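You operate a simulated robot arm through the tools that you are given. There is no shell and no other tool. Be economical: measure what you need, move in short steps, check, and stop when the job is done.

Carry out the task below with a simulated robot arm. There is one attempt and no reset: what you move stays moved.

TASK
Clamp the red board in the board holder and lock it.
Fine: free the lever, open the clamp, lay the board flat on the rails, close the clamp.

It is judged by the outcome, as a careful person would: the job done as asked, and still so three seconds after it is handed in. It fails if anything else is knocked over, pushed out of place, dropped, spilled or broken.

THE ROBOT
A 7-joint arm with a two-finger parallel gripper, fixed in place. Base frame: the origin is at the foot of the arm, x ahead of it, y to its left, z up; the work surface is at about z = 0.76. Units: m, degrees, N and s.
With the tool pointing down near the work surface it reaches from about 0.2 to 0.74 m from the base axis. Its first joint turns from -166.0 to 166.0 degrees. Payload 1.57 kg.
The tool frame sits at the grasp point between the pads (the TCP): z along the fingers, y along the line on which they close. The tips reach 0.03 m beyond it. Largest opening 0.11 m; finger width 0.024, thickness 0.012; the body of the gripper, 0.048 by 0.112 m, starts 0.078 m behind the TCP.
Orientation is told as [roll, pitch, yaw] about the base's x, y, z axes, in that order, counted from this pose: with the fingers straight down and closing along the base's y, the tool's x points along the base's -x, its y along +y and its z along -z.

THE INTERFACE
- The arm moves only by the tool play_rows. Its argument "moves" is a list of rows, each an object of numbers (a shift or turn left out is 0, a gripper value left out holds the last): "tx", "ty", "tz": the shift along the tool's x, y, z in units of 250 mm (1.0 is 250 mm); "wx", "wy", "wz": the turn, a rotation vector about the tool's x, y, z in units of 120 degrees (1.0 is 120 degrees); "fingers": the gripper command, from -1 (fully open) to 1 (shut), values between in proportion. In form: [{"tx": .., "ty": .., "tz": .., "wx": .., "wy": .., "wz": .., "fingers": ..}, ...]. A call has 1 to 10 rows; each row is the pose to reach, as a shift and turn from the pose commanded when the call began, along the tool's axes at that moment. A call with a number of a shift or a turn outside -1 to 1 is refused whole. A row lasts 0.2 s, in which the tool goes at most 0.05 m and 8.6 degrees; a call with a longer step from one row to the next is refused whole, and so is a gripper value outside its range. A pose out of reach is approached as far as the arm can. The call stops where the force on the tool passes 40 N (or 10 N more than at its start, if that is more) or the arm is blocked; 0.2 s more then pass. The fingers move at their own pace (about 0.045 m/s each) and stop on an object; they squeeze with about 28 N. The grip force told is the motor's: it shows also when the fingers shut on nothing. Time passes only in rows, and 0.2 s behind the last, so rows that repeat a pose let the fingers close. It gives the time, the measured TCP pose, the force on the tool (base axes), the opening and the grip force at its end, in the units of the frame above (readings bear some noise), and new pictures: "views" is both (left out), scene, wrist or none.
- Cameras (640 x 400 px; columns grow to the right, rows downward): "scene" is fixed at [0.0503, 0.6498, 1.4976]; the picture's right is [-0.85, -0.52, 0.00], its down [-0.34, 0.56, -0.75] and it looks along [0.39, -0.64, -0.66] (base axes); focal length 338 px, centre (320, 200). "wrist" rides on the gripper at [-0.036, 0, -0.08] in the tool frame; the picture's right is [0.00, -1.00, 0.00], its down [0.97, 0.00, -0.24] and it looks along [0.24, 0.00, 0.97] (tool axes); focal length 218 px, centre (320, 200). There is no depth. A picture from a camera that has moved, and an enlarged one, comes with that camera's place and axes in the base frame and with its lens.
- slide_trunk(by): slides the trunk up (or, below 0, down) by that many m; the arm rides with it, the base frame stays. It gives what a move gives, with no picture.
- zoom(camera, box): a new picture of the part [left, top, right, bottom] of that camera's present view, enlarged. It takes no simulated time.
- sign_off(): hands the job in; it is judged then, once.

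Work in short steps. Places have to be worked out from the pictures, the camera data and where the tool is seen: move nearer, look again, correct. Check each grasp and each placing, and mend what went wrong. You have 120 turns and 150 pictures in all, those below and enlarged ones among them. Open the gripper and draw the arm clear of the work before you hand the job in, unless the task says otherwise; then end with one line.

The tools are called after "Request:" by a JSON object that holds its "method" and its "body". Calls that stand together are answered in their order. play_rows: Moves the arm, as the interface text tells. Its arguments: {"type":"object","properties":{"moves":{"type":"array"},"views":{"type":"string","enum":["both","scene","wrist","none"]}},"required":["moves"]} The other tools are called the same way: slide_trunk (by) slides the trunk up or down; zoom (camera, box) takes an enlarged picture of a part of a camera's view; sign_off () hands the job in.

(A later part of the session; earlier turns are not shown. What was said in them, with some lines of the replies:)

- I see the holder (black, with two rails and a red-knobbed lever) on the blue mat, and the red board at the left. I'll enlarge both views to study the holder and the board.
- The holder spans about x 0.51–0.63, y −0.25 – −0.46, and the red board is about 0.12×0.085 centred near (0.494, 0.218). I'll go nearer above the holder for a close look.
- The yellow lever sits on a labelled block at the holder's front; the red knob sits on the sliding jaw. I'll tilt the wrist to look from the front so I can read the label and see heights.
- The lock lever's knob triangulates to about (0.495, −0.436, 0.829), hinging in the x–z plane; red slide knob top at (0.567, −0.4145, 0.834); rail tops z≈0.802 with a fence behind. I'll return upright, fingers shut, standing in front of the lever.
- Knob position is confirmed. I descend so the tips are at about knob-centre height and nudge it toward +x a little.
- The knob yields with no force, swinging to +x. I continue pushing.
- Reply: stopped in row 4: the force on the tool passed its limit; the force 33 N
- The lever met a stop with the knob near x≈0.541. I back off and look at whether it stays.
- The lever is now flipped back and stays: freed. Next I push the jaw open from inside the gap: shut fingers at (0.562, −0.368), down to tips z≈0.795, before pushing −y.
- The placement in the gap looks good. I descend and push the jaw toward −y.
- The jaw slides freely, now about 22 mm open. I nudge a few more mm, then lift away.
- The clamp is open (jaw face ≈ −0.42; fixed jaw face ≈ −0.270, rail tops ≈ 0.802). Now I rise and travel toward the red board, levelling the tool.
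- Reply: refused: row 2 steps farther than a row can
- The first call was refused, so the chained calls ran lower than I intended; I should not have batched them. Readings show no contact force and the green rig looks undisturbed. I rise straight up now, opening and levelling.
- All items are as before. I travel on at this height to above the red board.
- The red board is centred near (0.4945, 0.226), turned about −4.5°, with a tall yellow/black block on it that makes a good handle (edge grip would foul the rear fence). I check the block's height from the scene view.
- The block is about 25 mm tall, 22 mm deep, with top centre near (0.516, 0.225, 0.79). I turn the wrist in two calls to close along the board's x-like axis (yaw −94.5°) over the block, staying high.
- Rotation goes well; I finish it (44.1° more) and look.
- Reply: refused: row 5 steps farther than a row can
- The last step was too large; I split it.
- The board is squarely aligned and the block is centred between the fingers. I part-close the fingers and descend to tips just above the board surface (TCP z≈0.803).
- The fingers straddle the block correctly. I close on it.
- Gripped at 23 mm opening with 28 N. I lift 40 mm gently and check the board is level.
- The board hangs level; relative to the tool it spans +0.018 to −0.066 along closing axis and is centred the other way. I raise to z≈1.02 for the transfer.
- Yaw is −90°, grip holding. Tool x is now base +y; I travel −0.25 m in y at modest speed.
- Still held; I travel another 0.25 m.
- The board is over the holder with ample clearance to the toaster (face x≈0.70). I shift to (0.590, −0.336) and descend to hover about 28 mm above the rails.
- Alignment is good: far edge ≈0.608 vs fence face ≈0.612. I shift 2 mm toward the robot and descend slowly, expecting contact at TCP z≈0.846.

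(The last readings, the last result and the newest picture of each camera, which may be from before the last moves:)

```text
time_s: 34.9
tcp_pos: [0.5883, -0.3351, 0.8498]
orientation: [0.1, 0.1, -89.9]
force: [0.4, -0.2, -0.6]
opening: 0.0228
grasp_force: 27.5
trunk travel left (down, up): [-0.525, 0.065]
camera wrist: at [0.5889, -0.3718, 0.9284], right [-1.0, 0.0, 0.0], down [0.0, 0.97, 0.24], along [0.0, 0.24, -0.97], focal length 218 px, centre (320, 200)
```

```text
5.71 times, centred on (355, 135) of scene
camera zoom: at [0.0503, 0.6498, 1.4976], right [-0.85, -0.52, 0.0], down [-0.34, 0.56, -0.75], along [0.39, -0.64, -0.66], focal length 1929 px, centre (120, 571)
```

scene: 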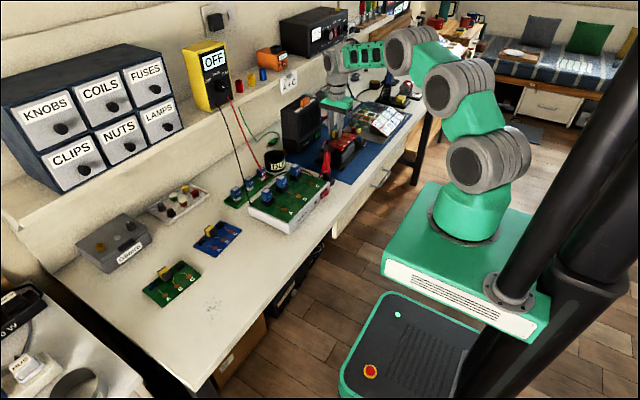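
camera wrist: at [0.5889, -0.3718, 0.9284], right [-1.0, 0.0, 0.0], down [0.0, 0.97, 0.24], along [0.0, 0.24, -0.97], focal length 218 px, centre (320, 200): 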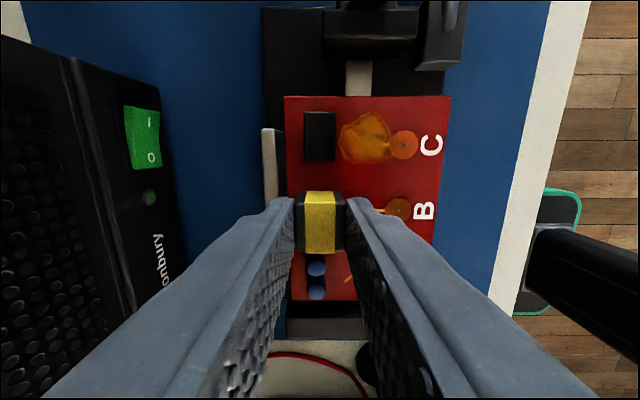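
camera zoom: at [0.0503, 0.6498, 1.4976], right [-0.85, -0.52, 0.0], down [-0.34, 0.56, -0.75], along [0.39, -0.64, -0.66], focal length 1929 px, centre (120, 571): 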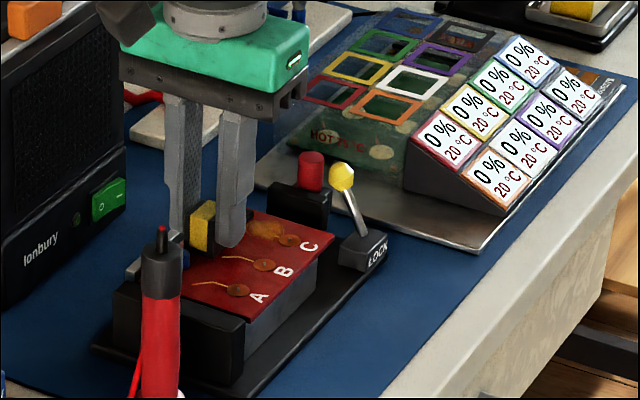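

Nearly seated, no contact yet. I descend in 1–2 mm steps and watch the force.

Request:
{"method": "play_rows", "body": {"moves": [{"tz": 0.006}, {"tz": 0.012}, {"tz": 0.012}], "views": "none"}}

```text
time_s: 35.7
tcp_pos: [0.5872, -0.3346, 0.847]
orientation: [0.2, 0.0, -90.0]
force: [0.2, -0.9, 4.0]
opening: 0.0229
grasp_force: 27.8
trunk travel left (down, up): [-0.525, 0.065]
```

Contact is beginning (4 N). One more millimetre to be sure it is seated.

Request:
{"method": "play_rows", "body": {"moves": [{"tz": 0.004}, {"tz": 0.004}], "views": "none"}}

```text
time_s: 36.3
tcp_pos: [0.5878, -0.336, 0.8469]
orientation: [0.2, 0.1, -90.0]
force: [-1.2, -1.8, 10.6]
opening: 0.0232
grasp_force: 27.6
trunk travel left (down, up): [-0.525, 0.065]
```

Seated firmly (10 N, z constant). I open just a little (tips are above the fence) and lift straight up.

Request:
{"method": "play_rows", "body": {"moves": [{"tz": -0.003, "fingers": 0.38}, {"tz": -0.003, "fingers": 0.38}, {"tz": -0.003}, {"tz": -0.06}, {"tz": -0.16}, {"tz": -0.3}, {"tz": -0.45}, {"tz": -0.45}], "views": "wrist"}}

Request:
{"method": "zoom", "body": {"camera": "wrist", "box": [230, 40, 470, 300]}}

Request:
{"method": "zoom", "body": {"camera": "scene", "box": [310, 100, 400, 170]}}

```text
time_s: 38.1
tcp_pos: [0.587, -0.3354, 0.96]
orientation: [0.1, 0.0, -90.0]
force: [-0.6, 0.0, -0.1]
opening: 0.0342
grasp_force: 0.0
trunk travel left (down, up): [-0.525, 0.065]
camera wrist: at [0.5883, -0.3721, 1.0384], right [-1.0, 0.0, 0.0], down [0.0, 0.97, 0.24], along [0.0, 0.24, -0.97], focal length 218 px, centre (320, 200)
```

wrist: 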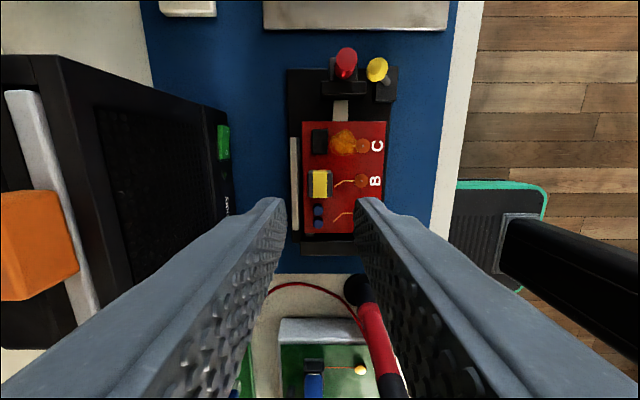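

```text
1.54 times, centred on (350, 170) of wrist
camera zoom: at [0.5883, -0.3721, 1.0384], right [-1.0, 0.0, 0.0], down [0.0, 0.97, 0.24], along [0.0, 0.24, -0.97], focal length 336 px, centre (274, 246)
```

zoom: 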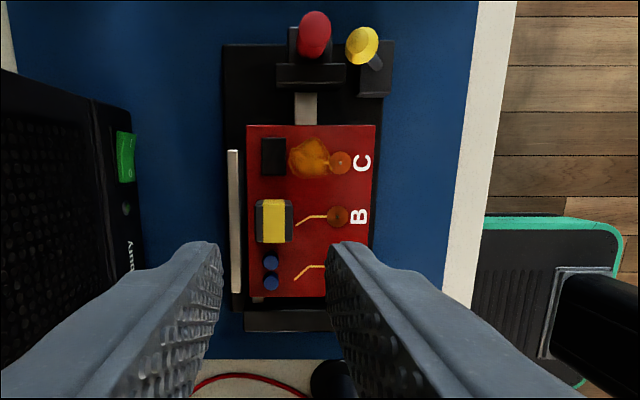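

```text
5.71 times, centred on (355, 135) of scene
camera zoom: at [0.0503, 0.6498, 1.4976], right [-0.85, -0.52, 0.0], down [-0.34, 0.56, -0.75], along [0.39, -0.64, -0.66], focal length 1929 px, centre (120, 571)
```

zoom: 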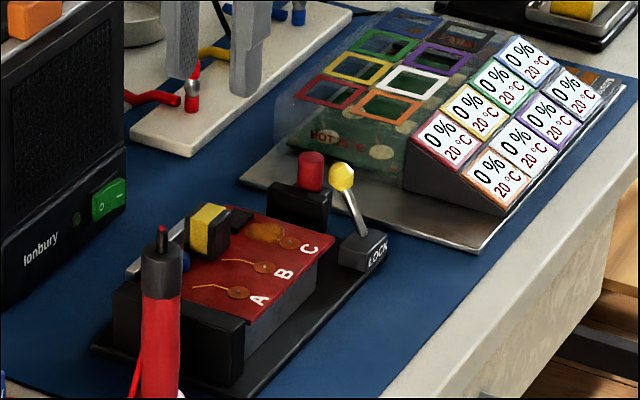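

The board lies flat on the rails, released. Now to close: shut fingers behind the red knob (now ≈(0.566, −0.4475)) at (0.570, −0.480), lowering to tips z≈0.812.

Request:
{"method": "play_rows", "body": {"moves": [{"tx": -0.18, "ty": -0.03, "fingers": 1}, {"tx": -0.36, "ty": -0.068}, {"tx": -0.5, "ty": -0.068}, {"tx": -0.58, "ty": -0.068}, {"tx": -0.58, "ty": -0.068, "tz": 0.12}, {"tx": -0.58, "ty": -0.068, "tz": 0.2}, {"tx": -0.58, "ty": -0.068, "tz": 0.2}], "views": "both"}}

Request:
{"method": "zoom", "body": {"camera": "scene", "box": [310, 100, 400, 170]}}

```text
time_s: 39.7
tcp_pos: [0.5629, -0.468, 0.9105]
orientation: [0.1, 0.1, -90.1]
force: [-0.5, 0.8, 0.1]
opening: 0.0
grasp_force: 21.2
out of reach, approached as far as the arm can: row 4, 5, 6, 7
trunk travel left (down, up): [-0.525, 0.065]
camera wrist: at [0.5643, -0.505, 0.9912], right [-1.0, 0.0, 0.0], down [0.0, 0.97, 0.24], along [0.0, 0.24, -0.97], focal length 218 px, centre (320, 200)
```

scene: 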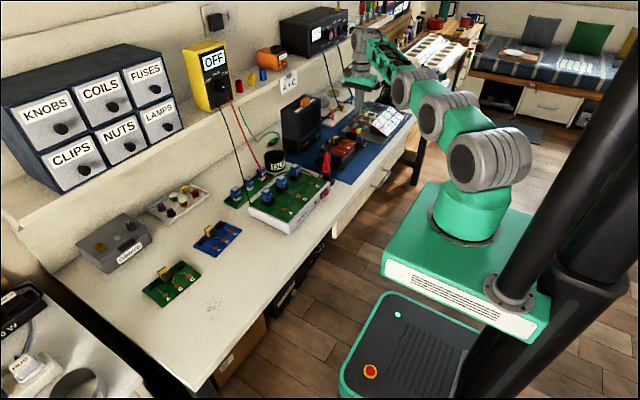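
wrist: 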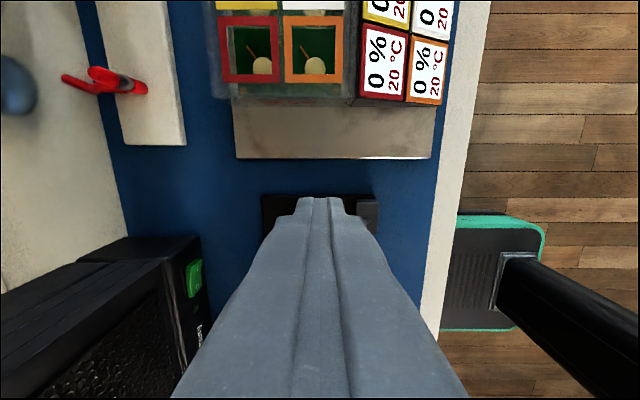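

```text
5.71 times, centred on (355, 135) of scene
camera zoom: at [0.0503, 0.6498, 1.4976], right [-0.85, -0.52, 0.0], down [-0.34, 0.56, -0.75], along [0.39, -0.64, -0.66], focal length 1929 px, centre (120, 571)
```

zoom: 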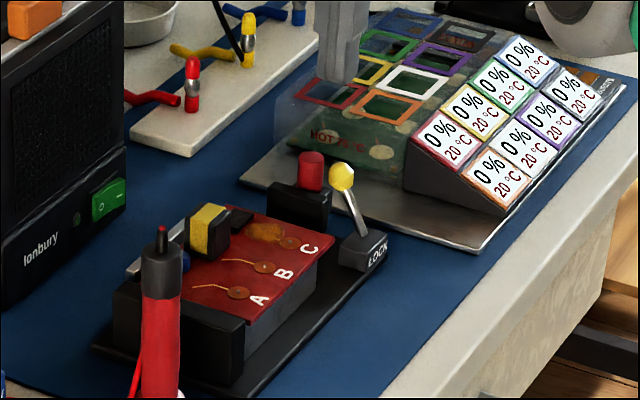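

That standoff is just out of reach, so instead I'll grip the red knob itself with fingers closing along y (TCP ≈(0.568, −0.4475)), and drag it +y. First I retreat slightly up and begin turning back to yaw 0.

Request:
{"method": "play_rows", "body": {"moves": [{"tx": 0.1, "ty": -0.016, "tz": -0.06}, {"tx": 0.18, "ty": -0.016, "tz": -0.12, "wz": -0.065}, {"tx": 0.18, "ty": -0.016, "tz": -0.12, "wz": -0.13}, {"tx": 0.18, "ty": -0.016, "tz": -0.12, "wz": -0.195}, {"tx": 0.18, "ty": -0.016, "tz": -0.12, "wz": -0.26}, {"tx": 0.18, "ty": -0.016, "tz": -0.12, "wz": -0.325}, {"tx": 0.18, "ty": -0.016, "tz": -0.12, "wz": -0.39}, {"tx": 0.18, "ty": -0.016, "tz": -0.12, "wz": -0.39, "fingers": 0.1}], "views": "none"}}

```text
time_s: 41.5
tcp_pos: [0.559, -0.4249, 0.9409]
orientation: [0.1, 0.1, -43.0]
force: [-0.6, 0.3, 0.6]
opening: 0.0316
grasp_force: 0.1
trunk travel left (down, up): [-0.525, 0.065]
```

Commanded pose tracks the reached one, good. I finish the turn to yaw 0 with fingers half open and look.

Request:
{"method": "play_rows", "body": {"moves": [{"wz": -0.065}, {"wz": -0.13}, {"wz": -0.195}, {"wz": -0.26}, {"wz": -0.325}, {"wz": -0.358}, {"wz": -0.358}], "views": "wrist"}}

Request:
{"method": "zoom", "body": {"camera": "wrist", "box": [200, 100, 440, 260]}}

```text
time_s: 43.1
tcp_pos: [0.5591, -0.4247, 0.9423]
orientation: [-0.1, 0.0, -0.1]
force: [-0.1, 0.3, 0.1]
opening: 0.0492
grasp_force: 0.1
trunk travel left (down, up): [-0.525, 0.065]
camera wrist: at [0.5961, -0.425, 1.0219], right [0.0, -1.0, 0.0], down [-0.97, 0.0, 0.24], along [-0.24, 0.0, -0.97], focal length 218 px, centre (320, 200)
```

wrist: 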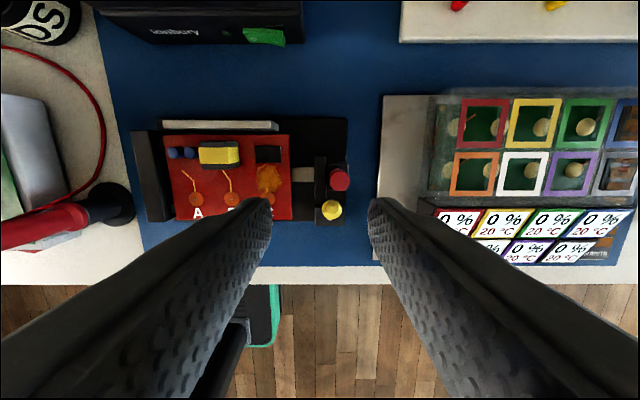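

```text
2.50 times, centred on (320, 180) of wrist
camera zoom: at [0.5961, -0.425, 1.0219], right [0.0, -1.0, 0.0], down [-0.97, 0.0, 0.24], along [-0.24, 0.0, -0.97], focal length 546 px, centre (320, 250)
```

zoom: 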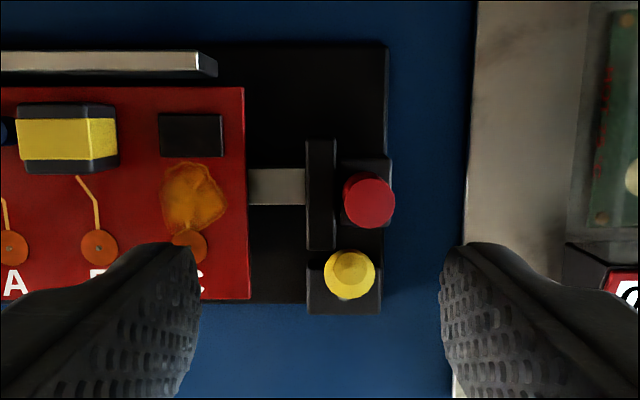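

The red knob is at (0.5675, −0.442). I go to (0.573, −0.442) and lower to tips z≈0.819 (just above the jaw top 0.814).

Request:
{"method": "play_rows", "body": {"moves": [{"tx": -0.056, "ty": -0.068}, {"tx": -0.056, "ty": -0.068, "tz": 0.12}, {"tx": -0.056, "ty": -0.068, "tz": 0.26}, {"tx": -0.056, "ty": -0.068, "tz": 0.34}, {"tx": -0.056, "ty": -0.068, "tz": 0.372}, {"tx": -0.056, "ty": -0.068, "tz": 0.372}], "views": "wrist"}}

Request:
{"method": "zoom", "body": {"camera": "scene", "box": [310, 100, 400, 170]}}

```text
time_s: 44.5
tcp_pos: [0.5744, -0.441, 0.8485]
orientation: [0.1, -0.2, -0.2]
force: [-0.3, 0.2, 0.2]
opening: 0.0497
grasp_force: 0.1
trunk travel left (down, up): [-0.525, 0.065]
camera wrist: at [0.6108, -0.4424, 0.9289], right [0.0, -1.0, 0.0], down [-0.97, 0.0, 0.24], along [-0.24, 0.0, -0.97], focal length 218 px, centre (320, 200)
```

wrist: 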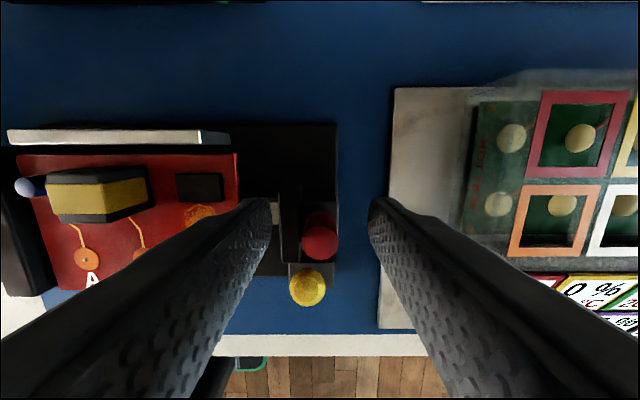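

```text
5.71 times, centred on (355, 135) of scene
camera zoom: at [0.0503, 0.6498, 1.4976], right [-0.85, -0.52, 0.0], down [-0.34, 0.56, -0.75], along [0.39, -0.64, -0.66], focal length 1929 px, centre (120, 571)
```

zoom: 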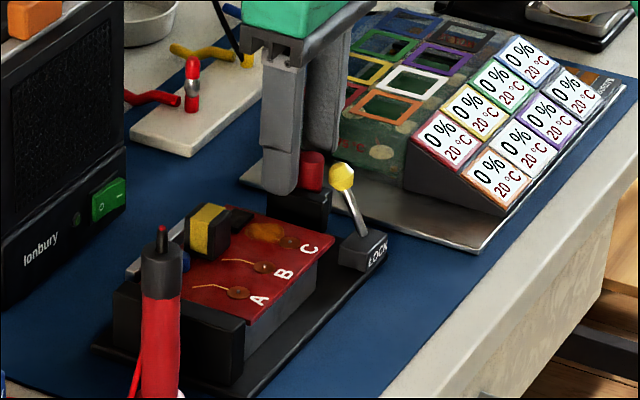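

The fingers straddle the red knob. I close on it.

Request:
{"method": "play_rows", "body": {"moves": [{"fingers": 1}, {"fingers": 1}, {"fingers": 1}, {"fingers": 1}], "views": "none"}}

```text
time_s: 45.5
tcp_pos: [0.5733, -0.4427, 0.8499]
orientation: [0.0, 0.0, -0.2]
force: [-1.4, -0.5, -0.9]
opening: 0.0169
grasp_force: 31.9
trunk travel left (down, up): [-0.525, 0.065]
```

Knob gripped (17 mm). I drag it +y gradually; expected travel ≈31 mm until the board is clamped.

Request:
{"method": "play_rows", "body": {"moves": [{"ty": 0.02}, {"ty": 0.04}, {"ty": 0.06}, {"ty": 0.08}, {"ty": 0.095}, {"ty": 0.105}, {"ty": 0.112}], "views": "wrist"}}

Request:
{"method": "zoom", "body": {"camera": "scene", "box": [310, 100, 400, 170]}}

```text
time_s: 47.1
tcp_pos: [0.5751, -0.4142, 0.8495]
orientation: [0.0, -0.2, -0.2]
force: [4.3, -2.6, -4.5]
opening: 0.0168
grasp_force: 32.2
trunk travel left (down, up): [-0.525, 0.065]
camera wrist: at [0.6107, -0.4144, 0.9291], right [0.0, -1.0, 0.0], down [-0.97, 0.0, 0.24], along [-0.24, 0.0, -0.97], focal length 218 px, centre (320, 200)
```

wrist: 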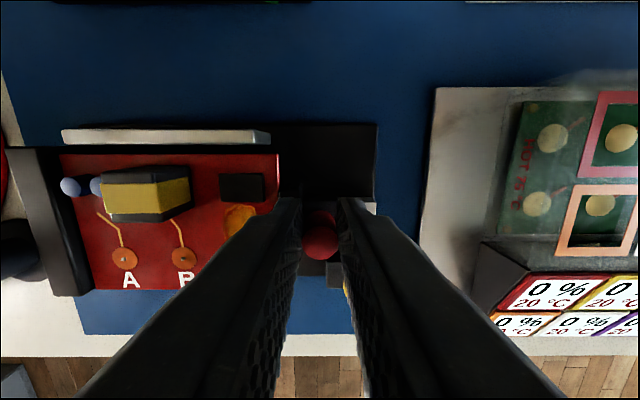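

```text
5.71 times, centred on (355, 135) of scene
camera zoom: at [0.0503, 0.6498, 1.4976], right [-0.85, -0.52, 0.0], down [-0.34, 0.56, -0.75], along [0.39, -0.64, -0.66], focal length 1929 px, centre (120, 571)
```

zoom: 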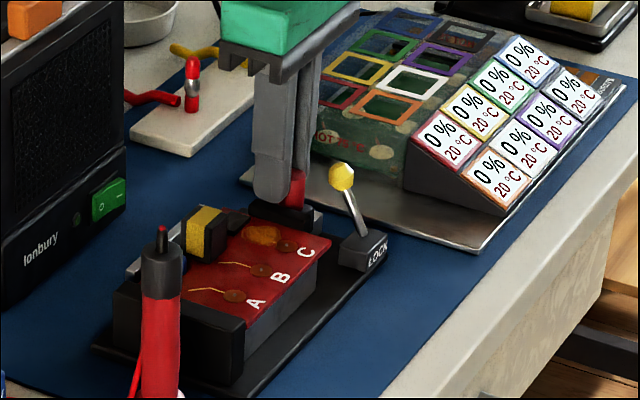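

The jaw has reached and moved the board close to the fixed jaw. I continue in ~1 mm steps until there's firm resistance.

Request:
{"method": "play_rows", "body": {"moves": [{"ty": 0.005}, {"ty": 0.009}, {"ty": 0.013}, {"ty": 0.017}, {"ty": 0.017}], "views": "none"}}

```text
time_s: 48.3
tcp_pos: [0.573, -0.4125, 0.8487]
orientation: [0.0, -0.1, -0.4]
force: [7.2, -31.4, -5.6]
opening: 0.0166
grasp_force: 31.6
trunk travel left (down, up): [-0.525, 0.065]
```

Firm resistance (31 N): the board is against both jaws. I release the knob gently, lift and check.

Request:
{"method": "play_rows", "body": {"moves": [{"fingers": 0.1}, {"fingers": 0.1}, {"fingers": 0.1}, {"tz": -0.1}, {"tz": -0.28}, {"tz": -0.4}, {"tz": -0.4}], "views": "wrist"}}

Request:
{"method": "zoom", "body": {"camera": "wrist", "box": [140, 80, 440, 270]}}

Request:
{"method": "zoom", "body": {"camera": "scene", "box": [310, 100, 400, 170]}}

```text
time_s: 49.9
tcp_pos: [0.5741, -0.4094, 0.9513]
orientation: [0.0, -0.1, -0.3]
force: [0.9, -0.3, 0.3]
opening: 0.0495
grasp_force: 0.0
trunk travel left (down, up): [-0.525, 0.065]
camera wrist: at [0.6109, -0.4093, 1.0317], right [0.0, -1.0, 0.0], down [-0.97, 0.0, 0.24], along [-0.24, 0.0, -0.97], focal length 218 px, centre (320, 200)
```

wrist: 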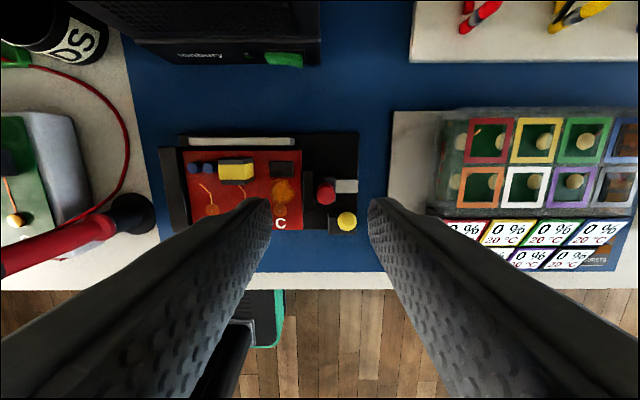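

```text
2.11 times, centred on (290, 175) of wrist
camera zoom: at [0.6109, -0.4093, 1.0317], right [0.0, -1.0, 0.0], down [-0.97, 0.0, 0.24], along [-0.24, 0.0, -0.97], focal length 460 px, centre (383, 253)
```

zoom: 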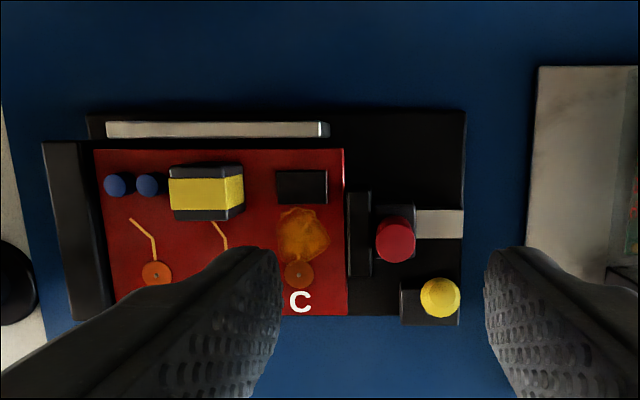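

```text
5.71 times, centred on (355, 135) of scene
camera zoom: at [0.0503, 0.6498, 1.4976], right [-0.85, -0.52, 0.0], down [-0.34, 0.56, -0.75], along [0.39, -0.64, -0.66], focal length 1929 px, centre (120, 571)
```

zoom: 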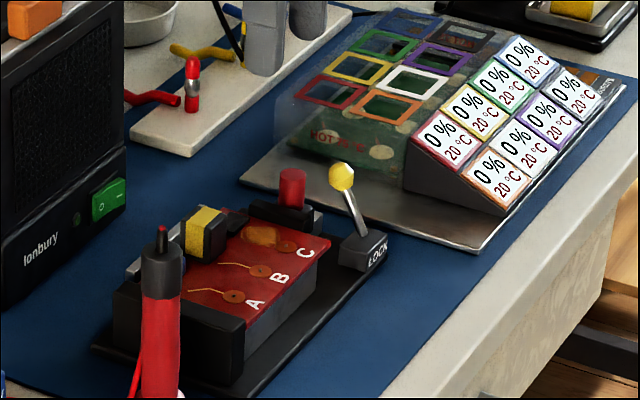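

The board is clamped between both jaws, flat. Now I lock: shut fingers on the far (+x) side of the yellow knob at (0.570, −0.441), tips z≈0.82.

Request:
{"method": "play_rows", "body": {"moves": [{"tx": 0.008, "ty": -0.125, "fingers": 1}, {"tx": 0.008, "ty": -0.125}, {"tx": 0.008, "ty": -0.125, "tz": 0.05}, {"tx": 0.008, "ty": -0.125, "tz": 0.2}, {"tx": 0.008, "ty": -0.125, "tz": 0.3}, {"tx": 0.008, "ty": -0.125, "tz": 0.37}, {"tx": 0.008, "ty": -0.125, "tz": 0.4}, {"tx": 0.008, "ty": -0.125, "tz": 0.4}], "views": "wrist"}}

Request:
{"method": "zoom", "body": {"camera": "scene", "box": [310, 100, 400, 170]}}

```text
time_s: 51.7
tcp_pos: [0.5705, -0.4399, 0.8489]
orientation: [0.0, -0.1, -0.2]
force: [0.2, -1.1, -0.4]
opening: 0.0
grasp_force: 21.4
trunk travel left (down, up): [-0.525, 0.065]
camera wrist: at [0.6077, -0.4411, 0.9286], right [0.0, -1.0, 0.0], down [-0.97, 0.0, 0.24], along [-0.24, 0.0, -0.97], focal length 218 px, centre (320, 200)
```

wrist: 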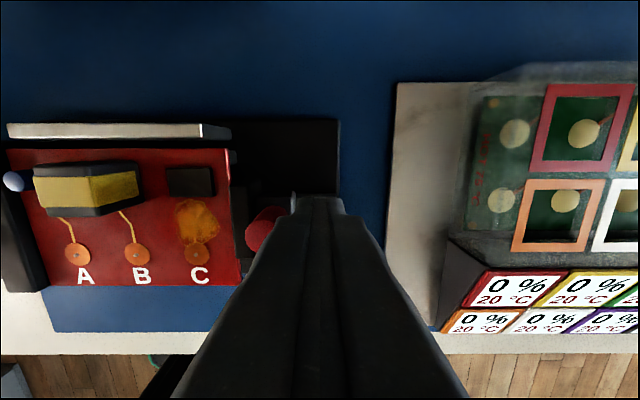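

```text
5.71 times, centred on (355, 135) of scene
camera zoom: at [0.0503, 0.6498, 1.4976], right [-0.85, -0.52, 0.0], down [-0.34, 0.56, -0.75], along [0.39, -0.64, -0.66], focal length 1929 px, centre (120, 571)
```

zoom: 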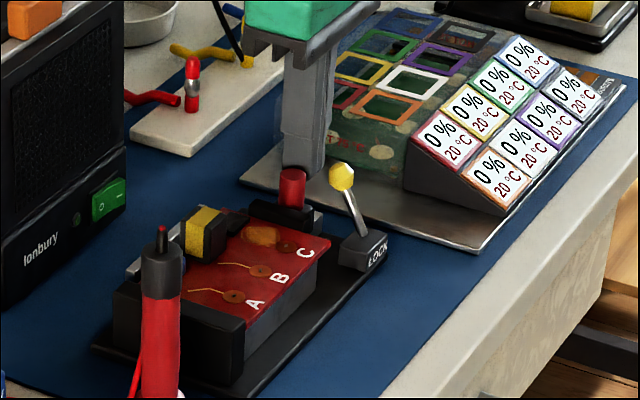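

The finger stands behind the yellow knob without touching the red one. I pull toward the robot (−x) in small steps.

Request:
{"method": "play_rows", "body": {"moves": [{"tx": 0.03}, {"tx": 0.06}, {"tx": 0.09}, {"tx": 0.12}, {"tx": 0.15}, {"tx": 0.18}, {"tx": 0.2}, {"tx": 0.215}], "views": "none"}}

Request:
{"method": "zoom", "body": {"camera": "scene", "box": [310, 100, 400, 170]}}

```text
time_s: 53.5
tcp_pos: [0.5164, -0.4406, 0.8489]
orientation: [0.0, -0.1, -0.3]
force: [0.1, 0.3, 0.0]
opening: 0.0
grasp_force: 21.2
trunk travel left (down, up): [-0.525, 0.065]
```

```text
5.71 times, centred on (355, 135) of scene
camera zoom: at [0.0503, 0.6498, 1.4976], right [-0.85, -0.52, 0.0], down [-0.34, 0.56, -0.75], along [0.39, -0.64, -0.66], focal length 1929 px, centre (120, 571)
```

zoom: 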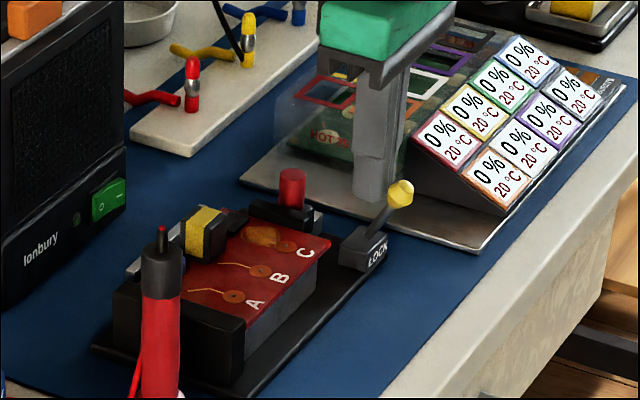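

The lever has swung back toward LOCK. I press on until the end stop to be sure it's fully locked.

Request:
{"method": "play_rows", "body": {"moves": [{"tx": 0.015}, {"tx": 0.03}, {"tx": 0.045}, {"tx": 0.055}], "views": "none"}}

```text
time_s: 54.4
tcp_pos: [0.5129, -0.4415, 0.8516]
orientation: [-0.6, -0.9, 0.3]
force: [27.2, 4.1, -7.4]
opening: 0.0001
grasp_force: 21.4
trunk travel left (down, up): [-0.525, 0.065]
stopped in row 4: the force on the tool passed its limit (the readings are from after the stop); the commanded pose is now the measured one
```

The end stop is reached (27 N). I back off +x slightly, lift up, and check.

Request:
{"method": "play_rows", "body": {"moves": [{"tx": -0.05}, {"tx": -0.08}, {"tx": -0.08, "tz": -0.15}, {"tx": -0.08, "tz": -0.33}, {"tx": -0.05, "tz": -0.5}, {"tx": -0.05, "tz": -0.6}, {"tx": -0.05, "tz": -0.6, "fingers": -1}], "views": "wrist"}}

Request:
{"method": "zoom", "body": {"camera": "scene", "box": [310, 100, 400, 170]}}

Request:
{"method": "zoom", "body": {"camera": "wrist", "box": [180, 40, 420, 220]}}

```text
time_s: 56.0
tcp_pos: [0.518, -0.4431, 1.0019]
orientation: [-0.4, -0.6, 0.0]
force: [-0.7, 1.7, -0.1]
opening: 0.0318
grasp_force: 0.0
trunk travel left (down, up): [-0.525, 0.065]
camera wrist: at [0.5541, -0.4427, 1.0818], right [0.0, -1.0, 0.01], down [-0.97, 0.0, 0.23], along [-0.23, -0.01, -0.97], focal length 218 px, centre (320, 200)
```

wrist: 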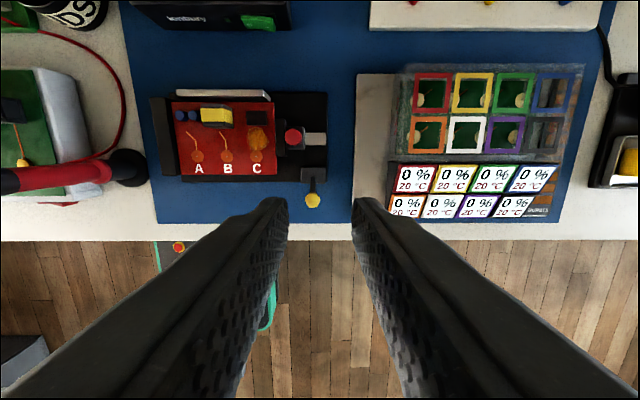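

```text
5.71 times, centred on (355, 135) of scene
camera zoom: at [0.0503, 0.6498, 1.4976], right [-0.85, -0.52, 0.0], down [-0.34, 0.56, -0.75], along [0.39, -0.64, -0.66], focal length 1929 px, centre (120, 571)
```

zoom: 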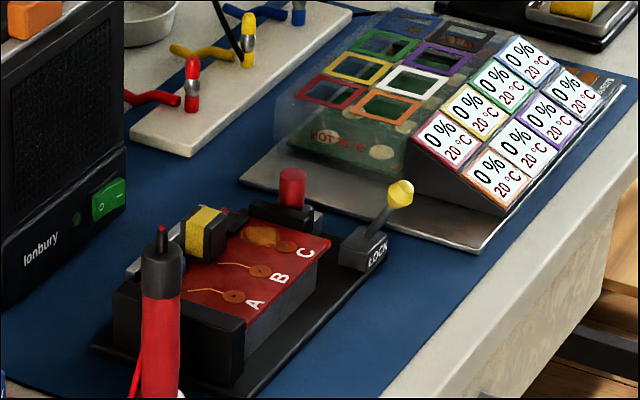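

```text
2.22 times, centred on (300, 130) of wrist
camera zoom: at [0.5541, -0.4427, 1.0818], right [0.0, -1.0, 0.01], down [-0.97, 0.0, 0.23], along [-0.23, -0.01, -0.97], focal length 485 px, centre (364, 356)
```

zoom: 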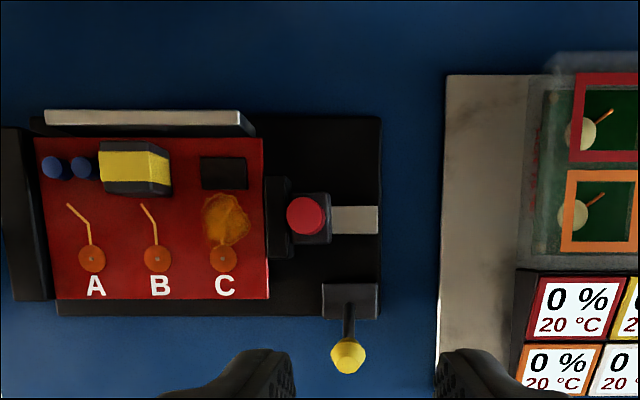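

The lever is back at LOCK, the jaw holds the board, and the board lies flat on the rails. I draw the arm up and back, fingers open, for a final check.

Request:
{"method": "play_rows", "body": {"moves": [{"tz": -0.1, "tx": 0.1, "fingers": -1}, {"tz": -0.2, "tx": 0.2}, {"tz": -0.3, "tx": 0.3}, {"tz": -0.35, "tx": 0.4}, {"tz": -0.35, "tx": 0.4}], "views": "both"}}

```text
time_s: 57.2
tcp_pos: [0.4164, -0.4403, 1.0891]
orientation: [-0.4, -0.7, 0.0]
force: [-0.6, -0.1, 0.6]
opening: 0.1099
grasp_force: 0.2
trunk travel left (down, up): [-0.525, 0.065]
camera wrist: at [0.4525, -0.4404, 1.1679], right [0.0, -1.0, 0.01], down [-0.97, 0.0, 0.23], along [-0.23, -0.01, -0.97], focal length 218 px, centre (320, 200)
```

scene: 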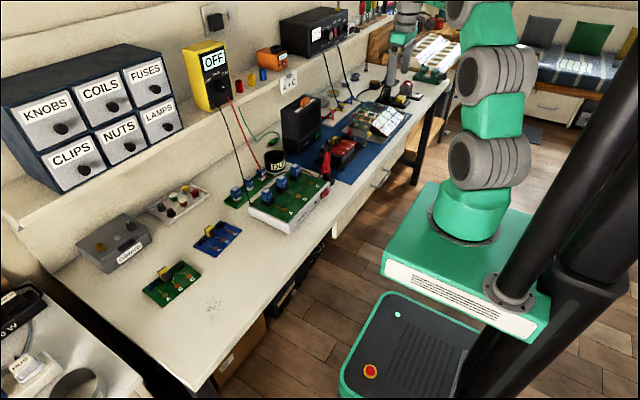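
wrist: 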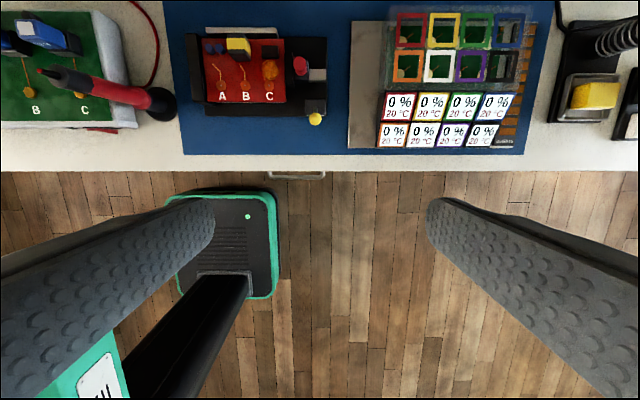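

The board is clamped and locked, everything else is in place, and the gripper is open and clear. I hand it in.

Request:
{"method": "sign_off", "body": {}}

```text
The job is handed in.
```

The red board is lying flat on the rails, clamped between the jaws, with the lever locked; the job is handed in.
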